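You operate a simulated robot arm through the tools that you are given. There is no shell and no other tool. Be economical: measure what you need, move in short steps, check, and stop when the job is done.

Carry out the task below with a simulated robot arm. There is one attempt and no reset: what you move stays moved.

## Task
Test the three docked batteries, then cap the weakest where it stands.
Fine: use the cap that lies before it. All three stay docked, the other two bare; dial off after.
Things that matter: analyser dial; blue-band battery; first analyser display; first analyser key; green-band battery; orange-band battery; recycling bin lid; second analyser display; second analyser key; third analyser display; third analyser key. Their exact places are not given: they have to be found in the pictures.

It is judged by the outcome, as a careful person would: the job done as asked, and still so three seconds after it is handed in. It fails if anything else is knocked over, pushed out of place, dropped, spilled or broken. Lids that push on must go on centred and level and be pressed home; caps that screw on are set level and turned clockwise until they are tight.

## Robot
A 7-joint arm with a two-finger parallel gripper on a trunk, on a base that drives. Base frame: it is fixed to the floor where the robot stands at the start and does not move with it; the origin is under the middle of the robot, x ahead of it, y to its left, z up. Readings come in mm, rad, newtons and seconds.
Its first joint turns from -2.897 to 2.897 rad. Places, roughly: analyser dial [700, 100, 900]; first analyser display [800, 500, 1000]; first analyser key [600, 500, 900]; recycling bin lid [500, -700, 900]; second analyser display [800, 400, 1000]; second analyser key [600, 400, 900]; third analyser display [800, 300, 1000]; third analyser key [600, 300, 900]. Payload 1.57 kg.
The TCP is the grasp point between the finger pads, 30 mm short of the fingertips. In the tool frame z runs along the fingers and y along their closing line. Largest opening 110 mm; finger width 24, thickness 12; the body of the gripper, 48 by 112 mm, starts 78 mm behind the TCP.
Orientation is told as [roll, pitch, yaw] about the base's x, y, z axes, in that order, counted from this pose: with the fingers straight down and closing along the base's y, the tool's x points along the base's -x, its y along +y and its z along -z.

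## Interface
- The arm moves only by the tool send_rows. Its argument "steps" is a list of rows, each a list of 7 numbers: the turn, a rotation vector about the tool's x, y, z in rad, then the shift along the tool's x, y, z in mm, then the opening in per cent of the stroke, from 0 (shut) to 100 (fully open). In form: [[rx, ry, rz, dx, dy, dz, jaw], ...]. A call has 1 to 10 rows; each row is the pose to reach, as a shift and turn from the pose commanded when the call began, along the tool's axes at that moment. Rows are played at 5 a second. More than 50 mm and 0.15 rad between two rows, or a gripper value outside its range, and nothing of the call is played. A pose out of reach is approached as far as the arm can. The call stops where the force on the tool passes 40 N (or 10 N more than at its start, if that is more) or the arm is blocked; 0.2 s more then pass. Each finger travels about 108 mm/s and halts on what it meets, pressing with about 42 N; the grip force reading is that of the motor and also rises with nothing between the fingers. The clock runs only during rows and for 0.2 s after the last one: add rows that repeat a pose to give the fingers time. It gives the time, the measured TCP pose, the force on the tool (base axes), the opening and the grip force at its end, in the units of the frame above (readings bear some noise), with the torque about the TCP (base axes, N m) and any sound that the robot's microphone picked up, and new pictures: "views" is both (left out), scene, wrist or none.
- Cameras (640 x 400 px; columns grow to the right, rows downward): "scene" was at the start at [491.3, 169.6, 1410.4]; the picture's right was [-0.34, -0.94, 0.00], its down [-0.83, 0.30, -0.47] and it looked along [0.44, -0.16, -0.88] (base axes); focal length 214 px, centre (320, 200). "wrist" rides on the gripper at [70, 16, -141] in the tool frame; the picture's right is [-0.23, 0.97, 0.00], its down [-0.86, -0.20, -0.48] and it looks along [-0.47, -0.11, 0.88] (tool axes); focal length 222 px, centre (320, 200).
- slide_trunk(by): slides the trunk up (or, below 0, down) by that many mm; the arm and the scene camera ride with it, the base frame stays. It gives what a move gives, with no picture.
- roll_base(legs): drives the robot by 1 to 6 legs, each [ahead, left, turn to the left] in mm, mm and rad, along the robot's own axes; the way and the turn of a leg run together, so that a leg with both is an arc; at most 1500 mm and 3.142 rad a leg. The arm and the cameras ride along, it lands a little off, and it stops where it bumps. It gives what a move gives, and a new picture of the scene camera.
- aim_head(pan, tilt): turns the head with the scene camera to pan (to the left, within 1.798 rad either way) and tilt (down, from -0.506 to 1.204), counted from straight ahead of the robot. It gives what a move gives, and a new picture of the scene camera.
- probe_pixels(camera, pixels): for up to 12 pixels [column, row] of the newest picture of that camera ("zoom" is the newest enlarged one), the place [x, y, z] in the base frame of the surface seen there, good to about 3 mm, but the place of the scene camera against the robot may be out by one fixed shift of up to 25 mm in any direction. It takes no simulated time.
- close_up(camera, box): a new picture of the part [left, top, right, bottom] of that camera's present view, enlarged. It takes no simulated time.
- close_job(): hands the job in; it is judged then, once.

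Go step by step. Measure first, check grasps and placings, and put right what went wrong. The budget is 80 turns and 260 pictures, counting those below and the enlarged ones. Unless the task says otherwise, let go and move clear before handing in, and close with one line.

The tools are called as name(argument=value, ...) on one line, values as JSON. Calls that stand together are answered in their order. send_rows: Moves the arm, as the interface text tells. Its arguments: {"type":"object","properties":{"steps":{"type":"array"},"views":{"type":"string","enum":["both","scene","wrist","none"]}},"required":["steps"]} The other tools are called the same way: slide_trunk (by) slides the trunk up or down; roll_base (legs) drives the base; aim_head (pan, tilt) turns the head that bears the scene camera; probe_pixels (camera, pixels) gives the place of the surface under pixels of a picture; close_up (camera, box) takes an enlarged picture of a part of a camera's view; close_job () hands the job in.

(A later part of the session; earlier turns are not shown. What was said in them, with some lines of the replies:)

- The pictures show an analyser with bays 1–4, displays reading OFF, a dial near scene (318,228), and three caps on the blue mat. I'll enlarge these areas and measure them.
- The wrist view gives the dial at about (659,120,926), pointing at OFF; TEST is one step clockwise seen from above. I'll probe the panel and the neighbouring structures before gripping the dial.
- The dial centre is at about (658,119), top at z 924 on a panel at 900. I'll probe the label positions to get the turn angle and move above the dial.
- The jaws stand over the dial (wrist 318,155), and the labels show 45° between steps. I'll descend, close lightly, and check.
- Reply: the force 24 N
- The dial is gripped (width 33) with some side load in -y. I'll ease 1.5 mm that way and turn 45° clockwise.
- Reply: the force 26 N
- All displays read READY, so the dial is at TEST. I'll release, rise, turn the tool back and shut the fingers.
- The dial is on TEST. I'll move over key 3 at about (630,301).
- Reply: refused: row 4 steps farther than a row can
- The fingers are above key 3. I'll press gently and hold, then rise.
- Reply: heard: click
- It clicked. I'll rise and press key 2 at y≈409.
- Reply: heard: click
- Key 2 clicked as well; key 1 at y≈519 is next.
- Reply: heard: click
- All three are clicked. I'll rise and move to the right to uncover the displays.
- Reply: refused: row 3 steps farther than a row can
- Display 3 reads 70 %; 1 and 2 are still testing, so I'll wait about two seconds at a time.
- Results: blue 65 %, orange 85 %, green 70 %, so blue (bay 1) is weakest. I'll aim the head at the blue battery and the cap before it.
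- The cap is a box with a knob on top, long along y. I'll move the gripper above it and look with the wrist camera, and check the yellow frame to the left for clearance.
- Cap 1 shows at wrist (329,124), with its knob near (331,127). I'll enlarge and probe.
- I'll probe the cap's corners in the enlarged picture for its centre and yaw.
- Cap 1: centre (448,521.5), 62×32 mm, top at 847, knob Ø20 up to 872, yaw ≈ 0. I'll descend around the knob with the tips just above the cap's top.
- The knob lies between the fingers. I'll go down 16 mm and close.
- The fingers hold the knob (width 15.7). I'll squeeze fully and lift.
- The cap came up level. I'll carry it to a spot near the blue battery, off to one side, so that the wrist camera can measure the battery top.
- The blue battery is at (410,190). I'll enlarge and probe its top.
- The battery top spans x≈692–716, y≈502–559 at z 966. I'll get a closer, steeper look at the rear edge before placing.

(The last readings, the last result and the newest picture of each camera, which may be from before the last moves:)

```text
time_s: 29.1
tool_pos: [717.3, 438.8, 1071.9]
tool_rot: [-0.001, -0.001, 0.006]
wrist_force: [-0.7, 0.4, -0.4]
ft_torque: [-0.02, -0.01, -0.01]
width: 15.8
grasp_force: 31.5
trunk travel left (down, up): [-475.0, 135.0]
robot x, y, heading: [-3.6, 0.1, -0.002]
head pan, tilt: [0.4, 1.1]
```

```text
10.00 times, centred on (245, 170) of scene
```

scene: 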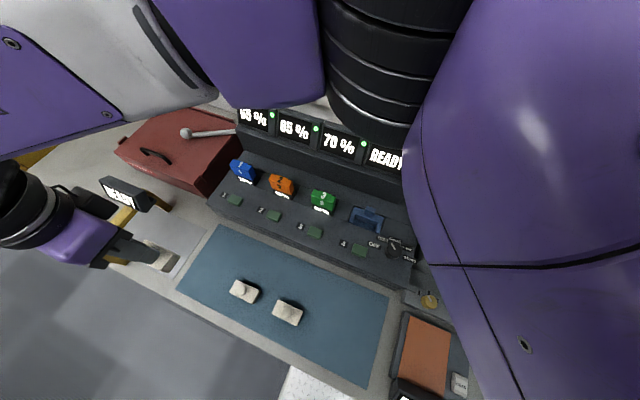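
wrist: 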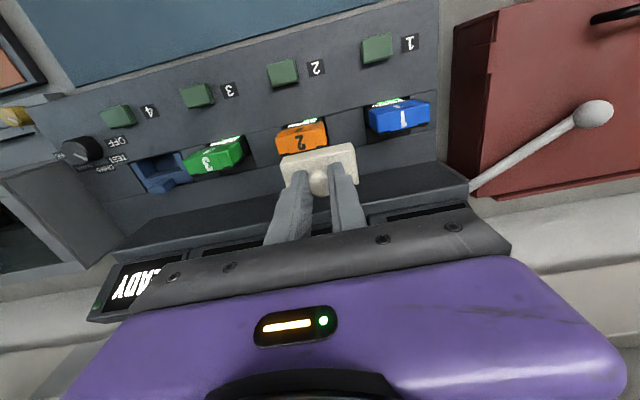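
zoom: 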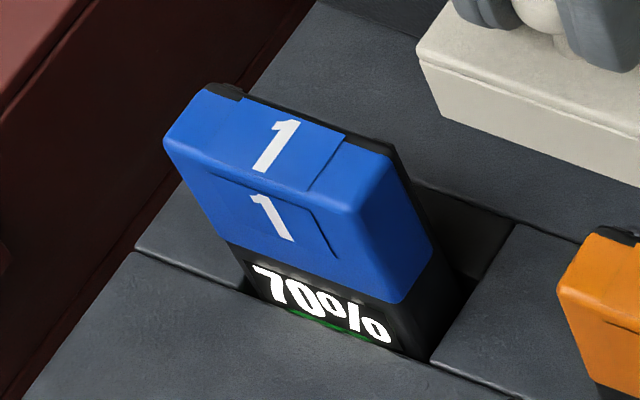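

The battery top is centred at about (704,531), with contact rails at the rear. I'll move the cap above it and lower to a small gap to check alignment.

send_rows(steps=[[0, 0, 0, 7, 46, 0, 0], [0, 0, 0, 13, 92, 0, 0], [0, 0, 0, 13, 92, 20, 0], [0, 0, 0, 13, 92, 37, 0], [0, 0, 0, 13, 92, 37, 0]])

close_up(camera="wrist", box=[256, 120, 384, 200])

close_up(camera="scene", box=[213, 130, 277, 190])

```text
time_s: 30.3
tool_pos: [707.1, 530.0, 1033.0]
tool_rot: [-0.001, 0.001, 0.0]
wrist_force: [0.0, 0.3, -0.2]
ft_torque: [-0.04, 0.03, -0.01]
width: 15.9
grasp_force: 31.4
trunk travel left (down, up): [-475.0, 135.0]
robot x, y, heading: [-2.3, 0.1, -0.0]
head pan, tilt: [0.4, 1.1]
```

scene: 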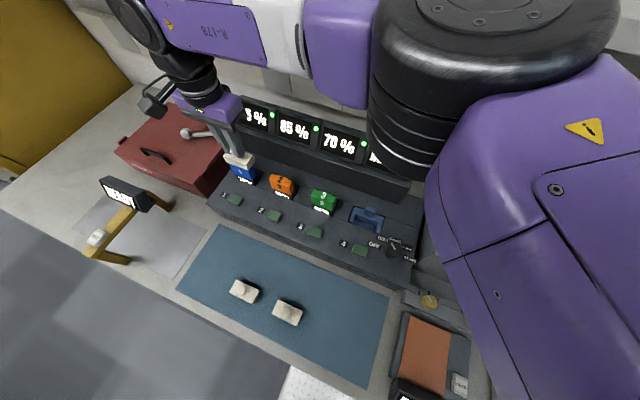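
wrist: 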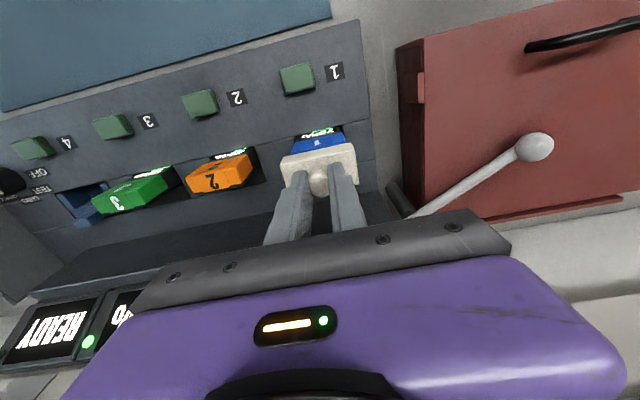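

```text
5.00 times, centred on (320, 160) of wrist
```

zoom: 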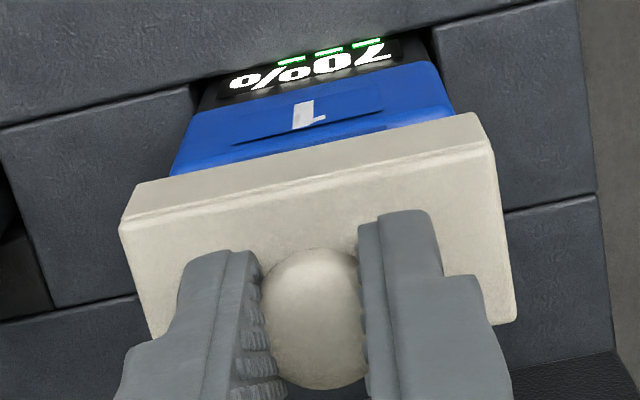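

```text
6.67 times, centred on (245, 160) of scene
```

zoom: 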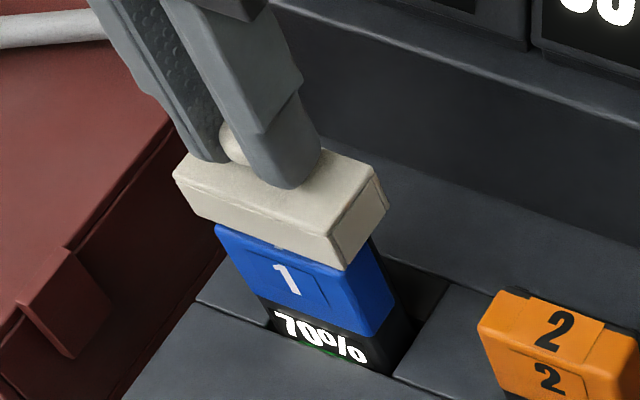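

The cap is just above the battery. I'll probe cap edges and battery faces in the same wrist picture for the relative offset.

close_up(camera="wrist", box=[272, 125, 368, 185])

probe_pixels(camera="zoom", pixels=[[135, 185], [180, 185], [300, 155], [420, 125], [500, 120], [300, 110], [200, 130], [400, 85], [130, 150], [425, 75], [110, 210], [515, 150]])

```text
6.67 times, centred on (320, 155) of wrist
```

zoom: 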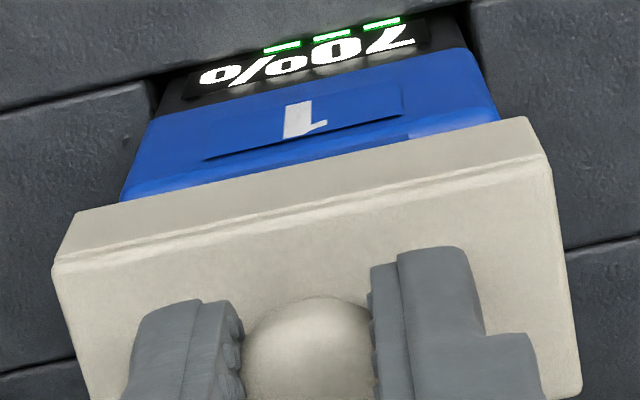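

```text
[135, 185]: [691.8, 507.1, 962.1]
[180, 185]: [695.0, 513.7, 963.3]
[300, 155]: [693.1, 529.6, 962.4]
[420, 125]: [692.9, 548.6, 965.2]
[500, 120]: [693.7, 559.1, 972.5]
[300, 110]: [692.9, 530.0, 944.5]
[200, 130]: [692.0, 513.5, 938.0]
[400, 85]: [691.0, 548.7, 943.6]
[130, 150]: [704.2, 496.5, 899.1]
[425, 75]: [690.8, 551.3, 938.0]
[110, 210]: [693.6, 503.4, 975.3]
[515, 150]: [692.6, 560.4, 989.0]
```

The cap's front is at x≈692.6, equal to the battery's front (692.4), so it must come forward about 4 mm; y looks centred. I'll shift and recheck.

send_rows(steps=[[0, 0, 0, 4, 0.2, 0, 0], [0, 0, 0, 4, 0.2, 0, 0], [0, 0, 0, 4, 0.2, 0, 0]], views="none")

close_up(camera="wrist", box=[272, 125, 368, 185])

probe_pixels(camera="zoom", pixels=[[100, 220], [300, 190], [300, 210], [480, 145], [530, 140], [200, 220], [300, 140], [300, 110], [200, 130], [400, 85], [400, 165], [75, 240]])

close_up(camera="scene", box=[225, 140, 265, 180])

```text
time_s: 31.1
tool_pos: [703.4, 528.7, 1033.7]
tool_rot: [-0.001, -0.001, 0.003]
wrist_force: [-0.5, 0.2, -0.6]
ft_torque: [-0.01, -0.03, -0.03]
width: 15.6
grasp_force: 31.7
trunk travel left (down, up): [-475.0, 135.0]
robot x, y, heading: [-0.3, -2.1, 0.001]
head pan, tilt: [0.4, 1.1]
```

```text
6.67 times, centred on (320, 155) of wrist
```

zoom: 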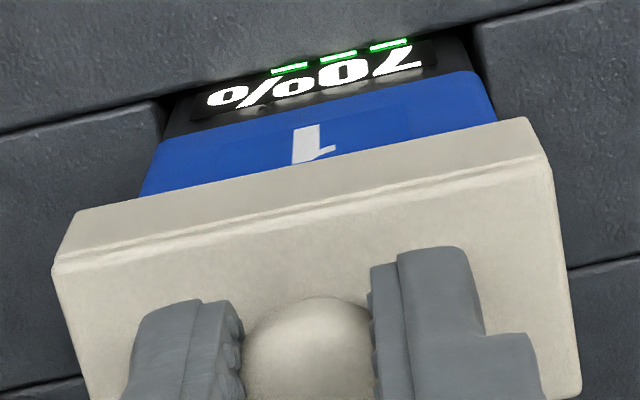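

```text
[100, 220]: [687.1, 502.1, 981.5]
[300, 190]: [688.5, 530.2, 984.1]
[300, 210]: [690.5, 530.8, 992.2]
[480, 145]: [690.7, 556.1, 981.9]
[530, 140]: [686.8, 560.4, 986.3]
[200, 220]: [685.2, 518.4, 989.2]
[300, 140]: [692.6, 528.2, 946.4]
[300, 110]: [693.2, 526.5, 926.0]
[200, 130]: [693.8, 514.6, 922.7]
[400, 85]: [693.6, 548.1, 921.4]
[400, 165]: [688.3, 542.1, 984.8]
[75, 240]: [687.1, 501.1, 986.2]
```

```text
10.00 times, centred on (245, 160) of scene
```

zoom: 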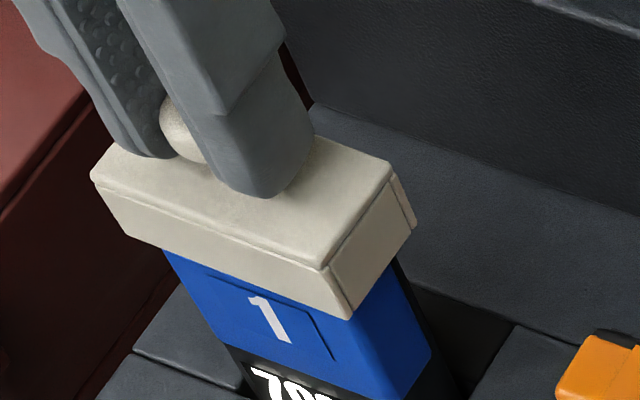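

The cap now overhangs evenly in x and needs about +0.5 mm in y. I'll lower it slowly onto the battery, watching force.

send_rows(steps=[[0, 0, 0, 0, 0.5, 0, 0], [0, 0, 0, 0, 0.5, 4, 0], [0, 0, 0, 0, 0.5, 7, 0], [0, 0, 0, 0, 0.5, 9, 0], [0, 0, 0, 0, 0.5, 11, 0], [0, 0, 0, 0, 0.5, 13, 0], [0, 0, 0, 0, 0.5, 13, 0]], views="none")

close_up(camera="wrist", box=[272, 125, 368, 185])

close_up(camera="scene", box=[225, 145, 265, 185])

```text
time_s: 32.7
tool_pos: [703.4, 530.7, 1019.8]
tool_rot: [0.0, 0.002, 0.003]
wrist_force: [0.0, -0.2, -0.7]
ft_torque: [0.03, -0.01, -0.03]
width: 15.8
grasp_force: 31.0
trunk travel left (down, up): [-475.0, 135.0]
robot x, y, heading: [0.8, -0.4, 0.003]
head pan, tilt: [0.4, 1.1]
```

```text
6.67 times, centred on (320, 155) of wrist
```

zoom: 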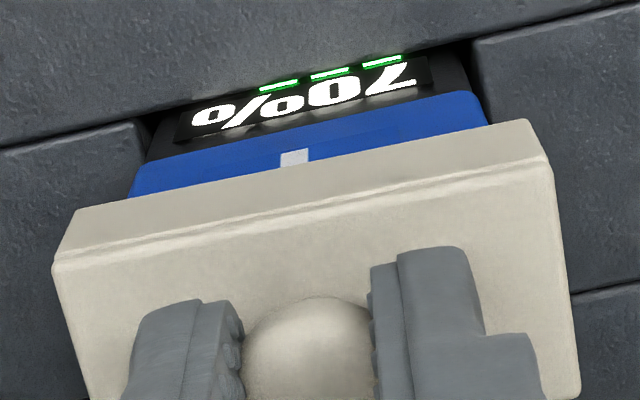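

```text
10.00 times, centred on (245, 165) of scene
```

zoom: 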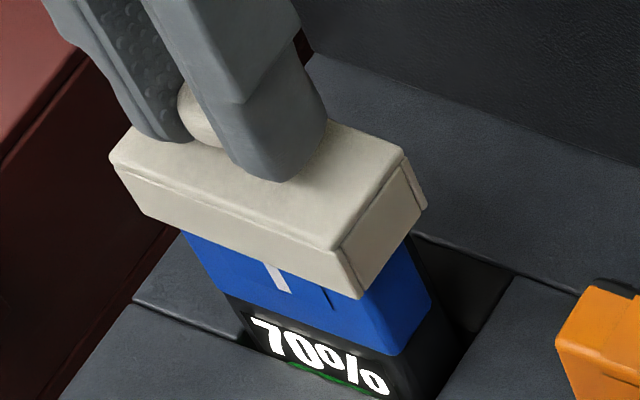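

The rim has passed the battery top without contact force. I'll keep lowering gently.

send_rows(steps=[[0, 0, 0, 0, 0, 2, 0], [0, 0, 0, 0, 0, 4, 0], [0, 0, 0, 0, 0, 6, 0], [0, 0, 0, 0, 0, 8, 0], [0, 0, 0, 0, 0, 10, 0], [0, 0, 0, 0, 0, 12, 0], [0, 0, 0, 0, 0, 14, 0]], views="none")

close_up(camera="scene", box=[225, 145, 265, 185])

```text
time_s: 34.3
tool_pos: [702.6, 531.6, 1007.8]
tool_rot: [0.003, -0.001, 0.003]
wrist_force: [0.5, -2.4, 13.5]
ft_torque: [-0.06, -0.05, 0.0]
width: 15.7
grasp_force: 31.7
trunk travel left (down, up): [-475.0, 135.0]
robot x, y, heading: [-0.6, 1.0, -0.001]
head pan, tilt: [0.4, 1.1]
heard: snap
```

```text
10.00 times, centred on (245, 165) of scene
```

zoom: 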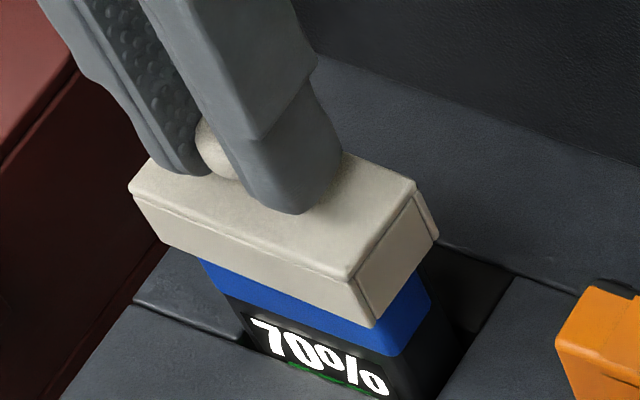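

A snap was heard at 13.5 N. I'll press 2 mm more to make sure, then release and rise.

send_rows(steps=[[0, 0, 0, 0, 0, 1.5, 0], [0, 0, 0, 0, 0, 3, 0], [0, 0, 0, 0, 0, 3, 0]], views="none")

send_rows(steps=[[0, 0, 0, 0, 0, -3, 0], [0, 0, 0, 0, 0, -3, 15], [0, 0, 0, 0, 0, -3, 35], [0, 0, 0, 0, 0, -3, 35], [0, 0, 0, 0, 0, -30, 35], [0, 0, 0, 0, 0, -75, 35], [0, 0, 0, 0, 0, -75, 35]], views="both")

close_up(camera="scene", box=[225, 145, 265, 185])

close_up(camera="wrist", box=[256, 90, 384, 170])

```text
time_s: 35.1
tool_pos: [702.6, 531.5, 1005.1]
tool_rot: [0.004, -0.003, 0.001]
wrist_force: [2.5, -1.8, 31.6]
ft_torque: [-0.02, -0.14, 0.06]
width: 16.1
grasp_force: 31.3
trunk travel left (down, up): [-475.0, 135.0]
robot x, y, heading: [-2.5, -0.4, -0.002]
head pan, tilt: [0.4, 1.1]
```

```text
time_s: 36.7
tool_pos: [701.7, 531.1, 1077.8]
tool_rot: [0.003, 0.0, 0.001]
wrist_force: [0.9, 0.0, 1.1]
ft_torque: [-0.03, 0.0, 0.01]
width: 38.1
grasp_force: 0.1
trunk travel left (down, up): [-475.0, 135.0]
robot x, y, heading: [0.3, 3.8, -0.003]
head pan, tilt: [0.4, 1.1]
```

scene: 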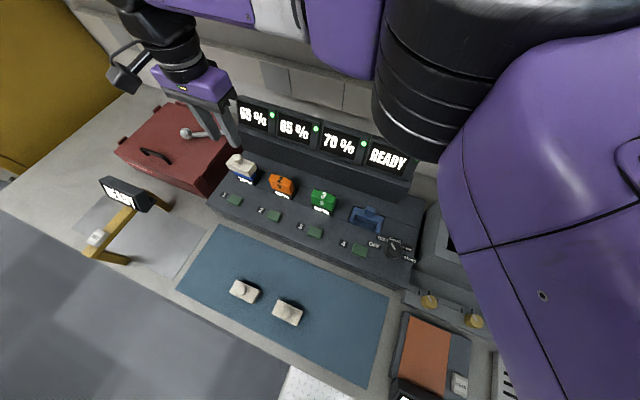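
wrist: 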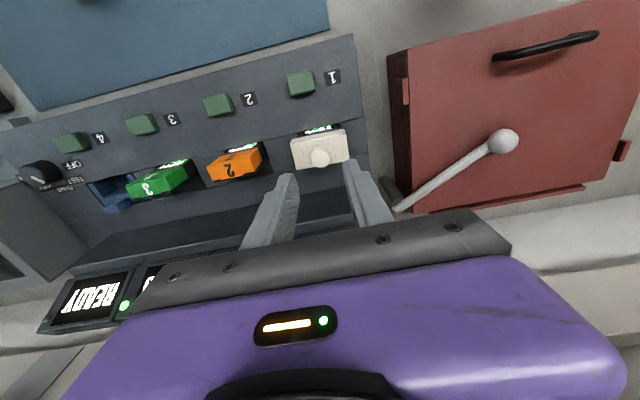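

```text
10.00 times, centred on (245, 165) of scene
```

zoom: 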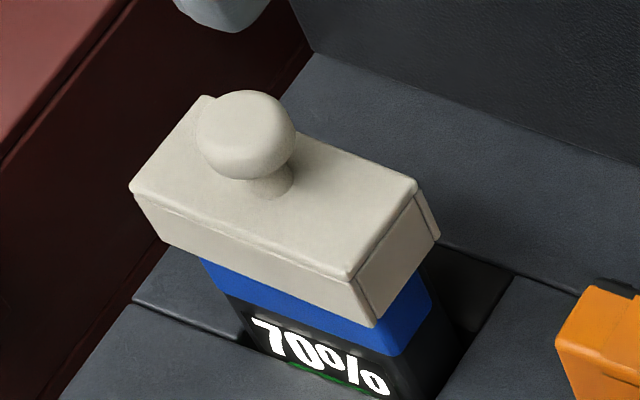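

```text
5.00 times, centred on (320, 130) of wrist
```

zoom: 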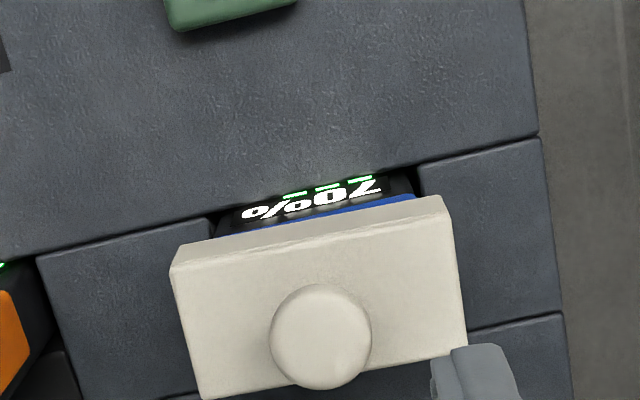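

The cap sits level and fully down on the blue battery. I'll now return to the dial to turn it off.

probe_pixels(camera="zoom", pixels=[[190, 275], [435, 215], [455, 335], [215, 385]])

send_rows(steps=[[0, 0, 0, 22, -25, 0, 35], [0, 0, 0, 44, -65, 0, 55], [0, 0, 0, 44, -114, 0, 55], [0, 0, 0, 44, -163, 0, 55], [0, 0, 0, 44, -212, 0, 55], [0, 0, 0, 44, -261, 0, 55], [0, 0, 0, 44, -310, 0, 55], [0, 0, 0, 44, -359, 0, 55], [0, 0, 0, 44, -404, 15, 55], [0, 0, 0, 44, -413, 50, 55]], views="none")

send_rows(steps=[[0, 0, 0, 0, 0, 10, 55], [0, 0, 0, 0, 0, 10, 55]], views="wrist")

probe_pixels(camera="wrist", pixels=[[318, 155], [308, 155], [328, 155], [318, 145], [318, 165], [340, 140]])

```text
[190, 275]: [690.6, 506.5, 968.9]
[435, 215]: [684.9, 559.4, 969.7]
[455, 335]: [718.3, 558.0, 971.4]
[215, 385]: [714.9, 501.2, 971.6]
```

```text
time_s: 38.9
tool_pos: [660.2, 117.0, 1030.0]
tool_rot: [-0.001, -0.001, 0.001]
wrist_force: [-1.0, -0.6, 0.1]
ft_torque: [0.02, -0.03, -0.04]
width: 60.7
grasp_force: 0.2
trunk travel left (down, up): [-475.0, 135.0]
robot x, y, heading: [-3.3, 1.8, 0.001]
head pan, tilt: [0.4, 1.1]
```

```text
time_s: 39.5
tool_pos: [659.8, 116.7, 1019.5]
tool_rot: [0.0, -0.001, 0.002]
wrist_force: [0.6, -0.6, 0.6]
ft_torque: [0.0, -0.01, -0.02]
width: 60.4
grasp_force: 0.1
trunk travel left (down, up): [-475.0, 135.0]
robot x, y, heading: [-0.1, 2.8, 0.001]
head pan, tilt: [0.4, 1.1]
```

wrist: 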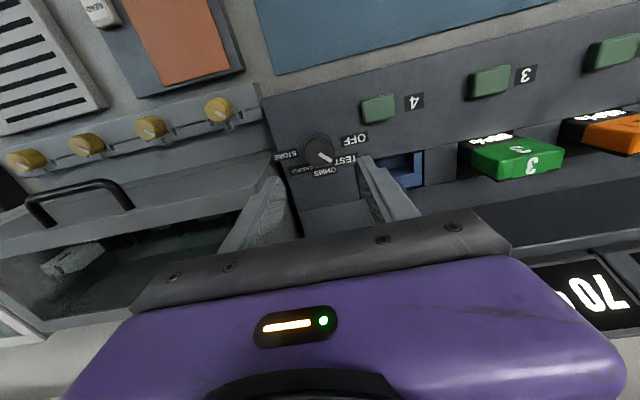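

```text
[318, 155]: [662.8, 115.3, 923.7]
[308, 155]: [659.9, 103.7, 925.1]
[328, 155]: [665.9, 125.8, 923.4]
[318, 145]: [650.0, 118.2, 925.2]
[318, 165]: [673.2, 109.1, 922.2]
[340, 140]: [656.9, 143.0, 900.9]
```

The jaws are over the dial. I'll descend, grip, and turn counter-clockwise 45°.

send_rows(steps=[[0, 0, 0, 1.5, 0, 40, 55], [0, 0, 0, 1.5, 0, 75, 55], [0, 0, 0, 1.5, 0, 83, 55], [0, 0, 0, 1.5, 0, 83, 40], [0, 0, 0, 1.5, 0, 83, 25], [0, 0, 0, 1.5, 0, 83, 20], [0, 0, 0, 1.5, 0, 83, 20]], views="none")

send_rows(steps=[[0, 0, -0.14, 0, 0, 0, 20], [0, 0, -0.28, 0, 0, 0, 20], [0, 0, -0.42, 0, 0, 0, 20], [0, 0, -0.56, 0, 0, 0, 20], [0, 0, -0.68, 0, 0, 0, 20], [0, 0, -0.785, 0, 0, 0, 20], [0, 0, -0.785, 0, 0, 0, 20]], views="both")

```text
time_s: 41.1
tool_pos: [659.4, 117.0, 934.3]
tool_rot: [-0.004, 0.001, 0.0]
wrist_force: [-2.2, -19.3, -1.8]
ft_torque: [-0.72, -0.38, -0.02]
width: 33.2
grasp_force: 41.4
trunk travel left (down, up): [-475.0, 135.0]
robot x, y, heading: [-0.8, -0.4, -0.001]
head pan, tilt: [0.4, 1.1]
```

```text
time_s: 42.7
tool_pos: [658.2, 115.9, 935.5]
tool_rot: [-0.004, 0.0, 0.787]
wrist_force: [9.0, -26.4, -3.9]
ft_torque: [-0.07, -0.55, -0.28]
width: 33.3
grasp_force: 41.1
trunk travel left (down, up): [-475.0, 135.0]
robot x, y, heading: [-0.3, 0.9, 0.006]
head pan, tilt: [0.4, 1.1]
```

scene: 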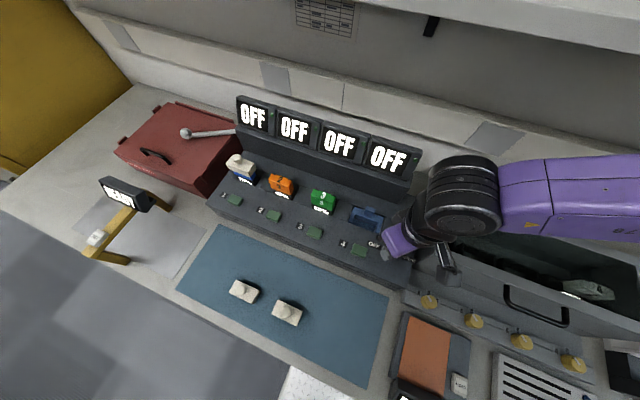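
wrist: 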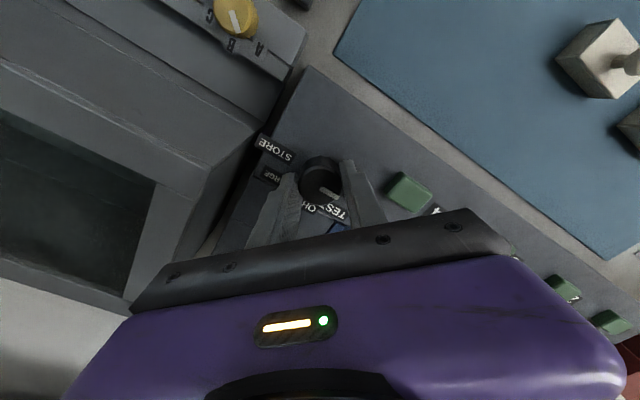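

All displays read OFF. I'll release, rise clear and check.

send_rows(steps=[[0, 0, 0, 0, 0, 0, 45], [0, 0, 0, 0, 0, 0, 50], [0, 0, 0, 0, 0, -40, 50], [0, 0, 0, 0, 0, -85, 50], [0, 0, 0, 0, 0, -130, 50], [0, 0, 0, 0, 0, -160, 50]], views="both")

close_up(camera="scene", box=[170, 90, 430, 270])

close_up(camera="wrist", box=[240, 80, 400, 180])

```text
time_s: 44.1
tool_pos: [658.0, 119.0, 1095.1]
tool_rot: [0.002, 0.001, 0.79]
wrist_force: [0.6, -0.2, 0.3]
ft_torque: [0.04, -0.03, 0.04]
width: 55.0
grasp_force: 0.1
trunk travel left (down, up): [-475.0, 135.0]
robot x, y, heading: [3.2, 3.3, -0.001]
head pan, tilt: [0.4, 1.1]
```

scene: 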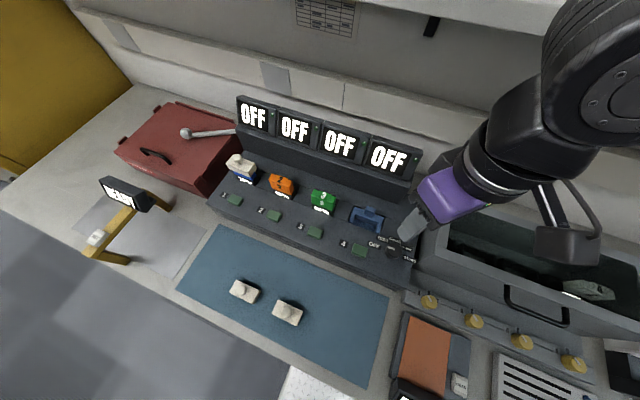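
wrist: 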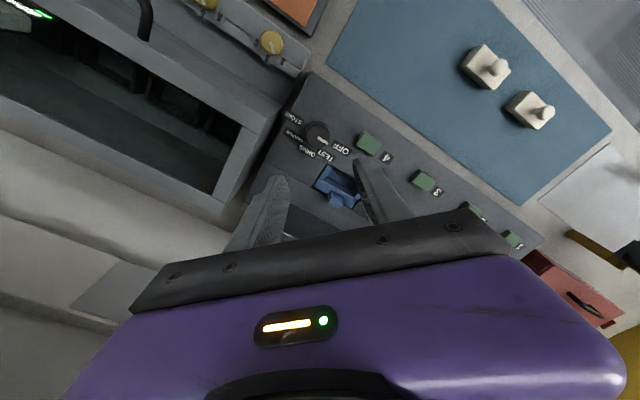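

```text
2.22 times, centred on (300, 180) of scene
```

zoom: 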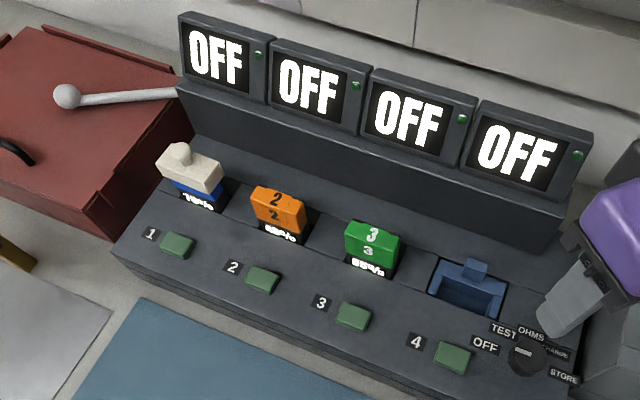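

```text
4.00 times, centred on (320, 130) of wrist
```

zoom: 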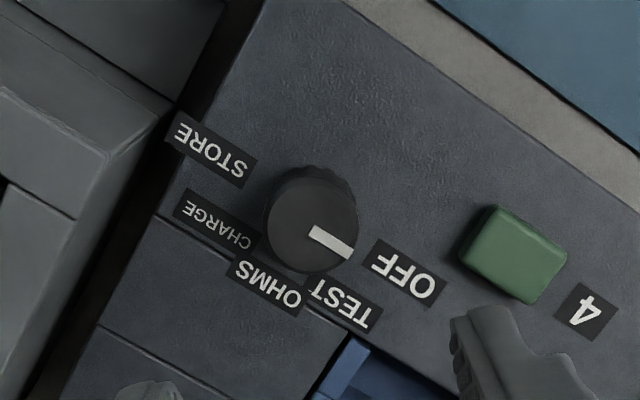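

The dial points at OFF and every display reads OFF. The cap sits level on the blue battery, the other two batteries are bare and docked, and the arm is clear, so I'm handing in.

close_job()

```text
The job is handed in.
```

I tested all three batteries: blue read 65 %, orange 85 % and green 70 %. Blue was the weakest, so I pressed the cap lying before it home where it stands (it snapped on), left the other two docked and bare, and turned the dial back to OFF.
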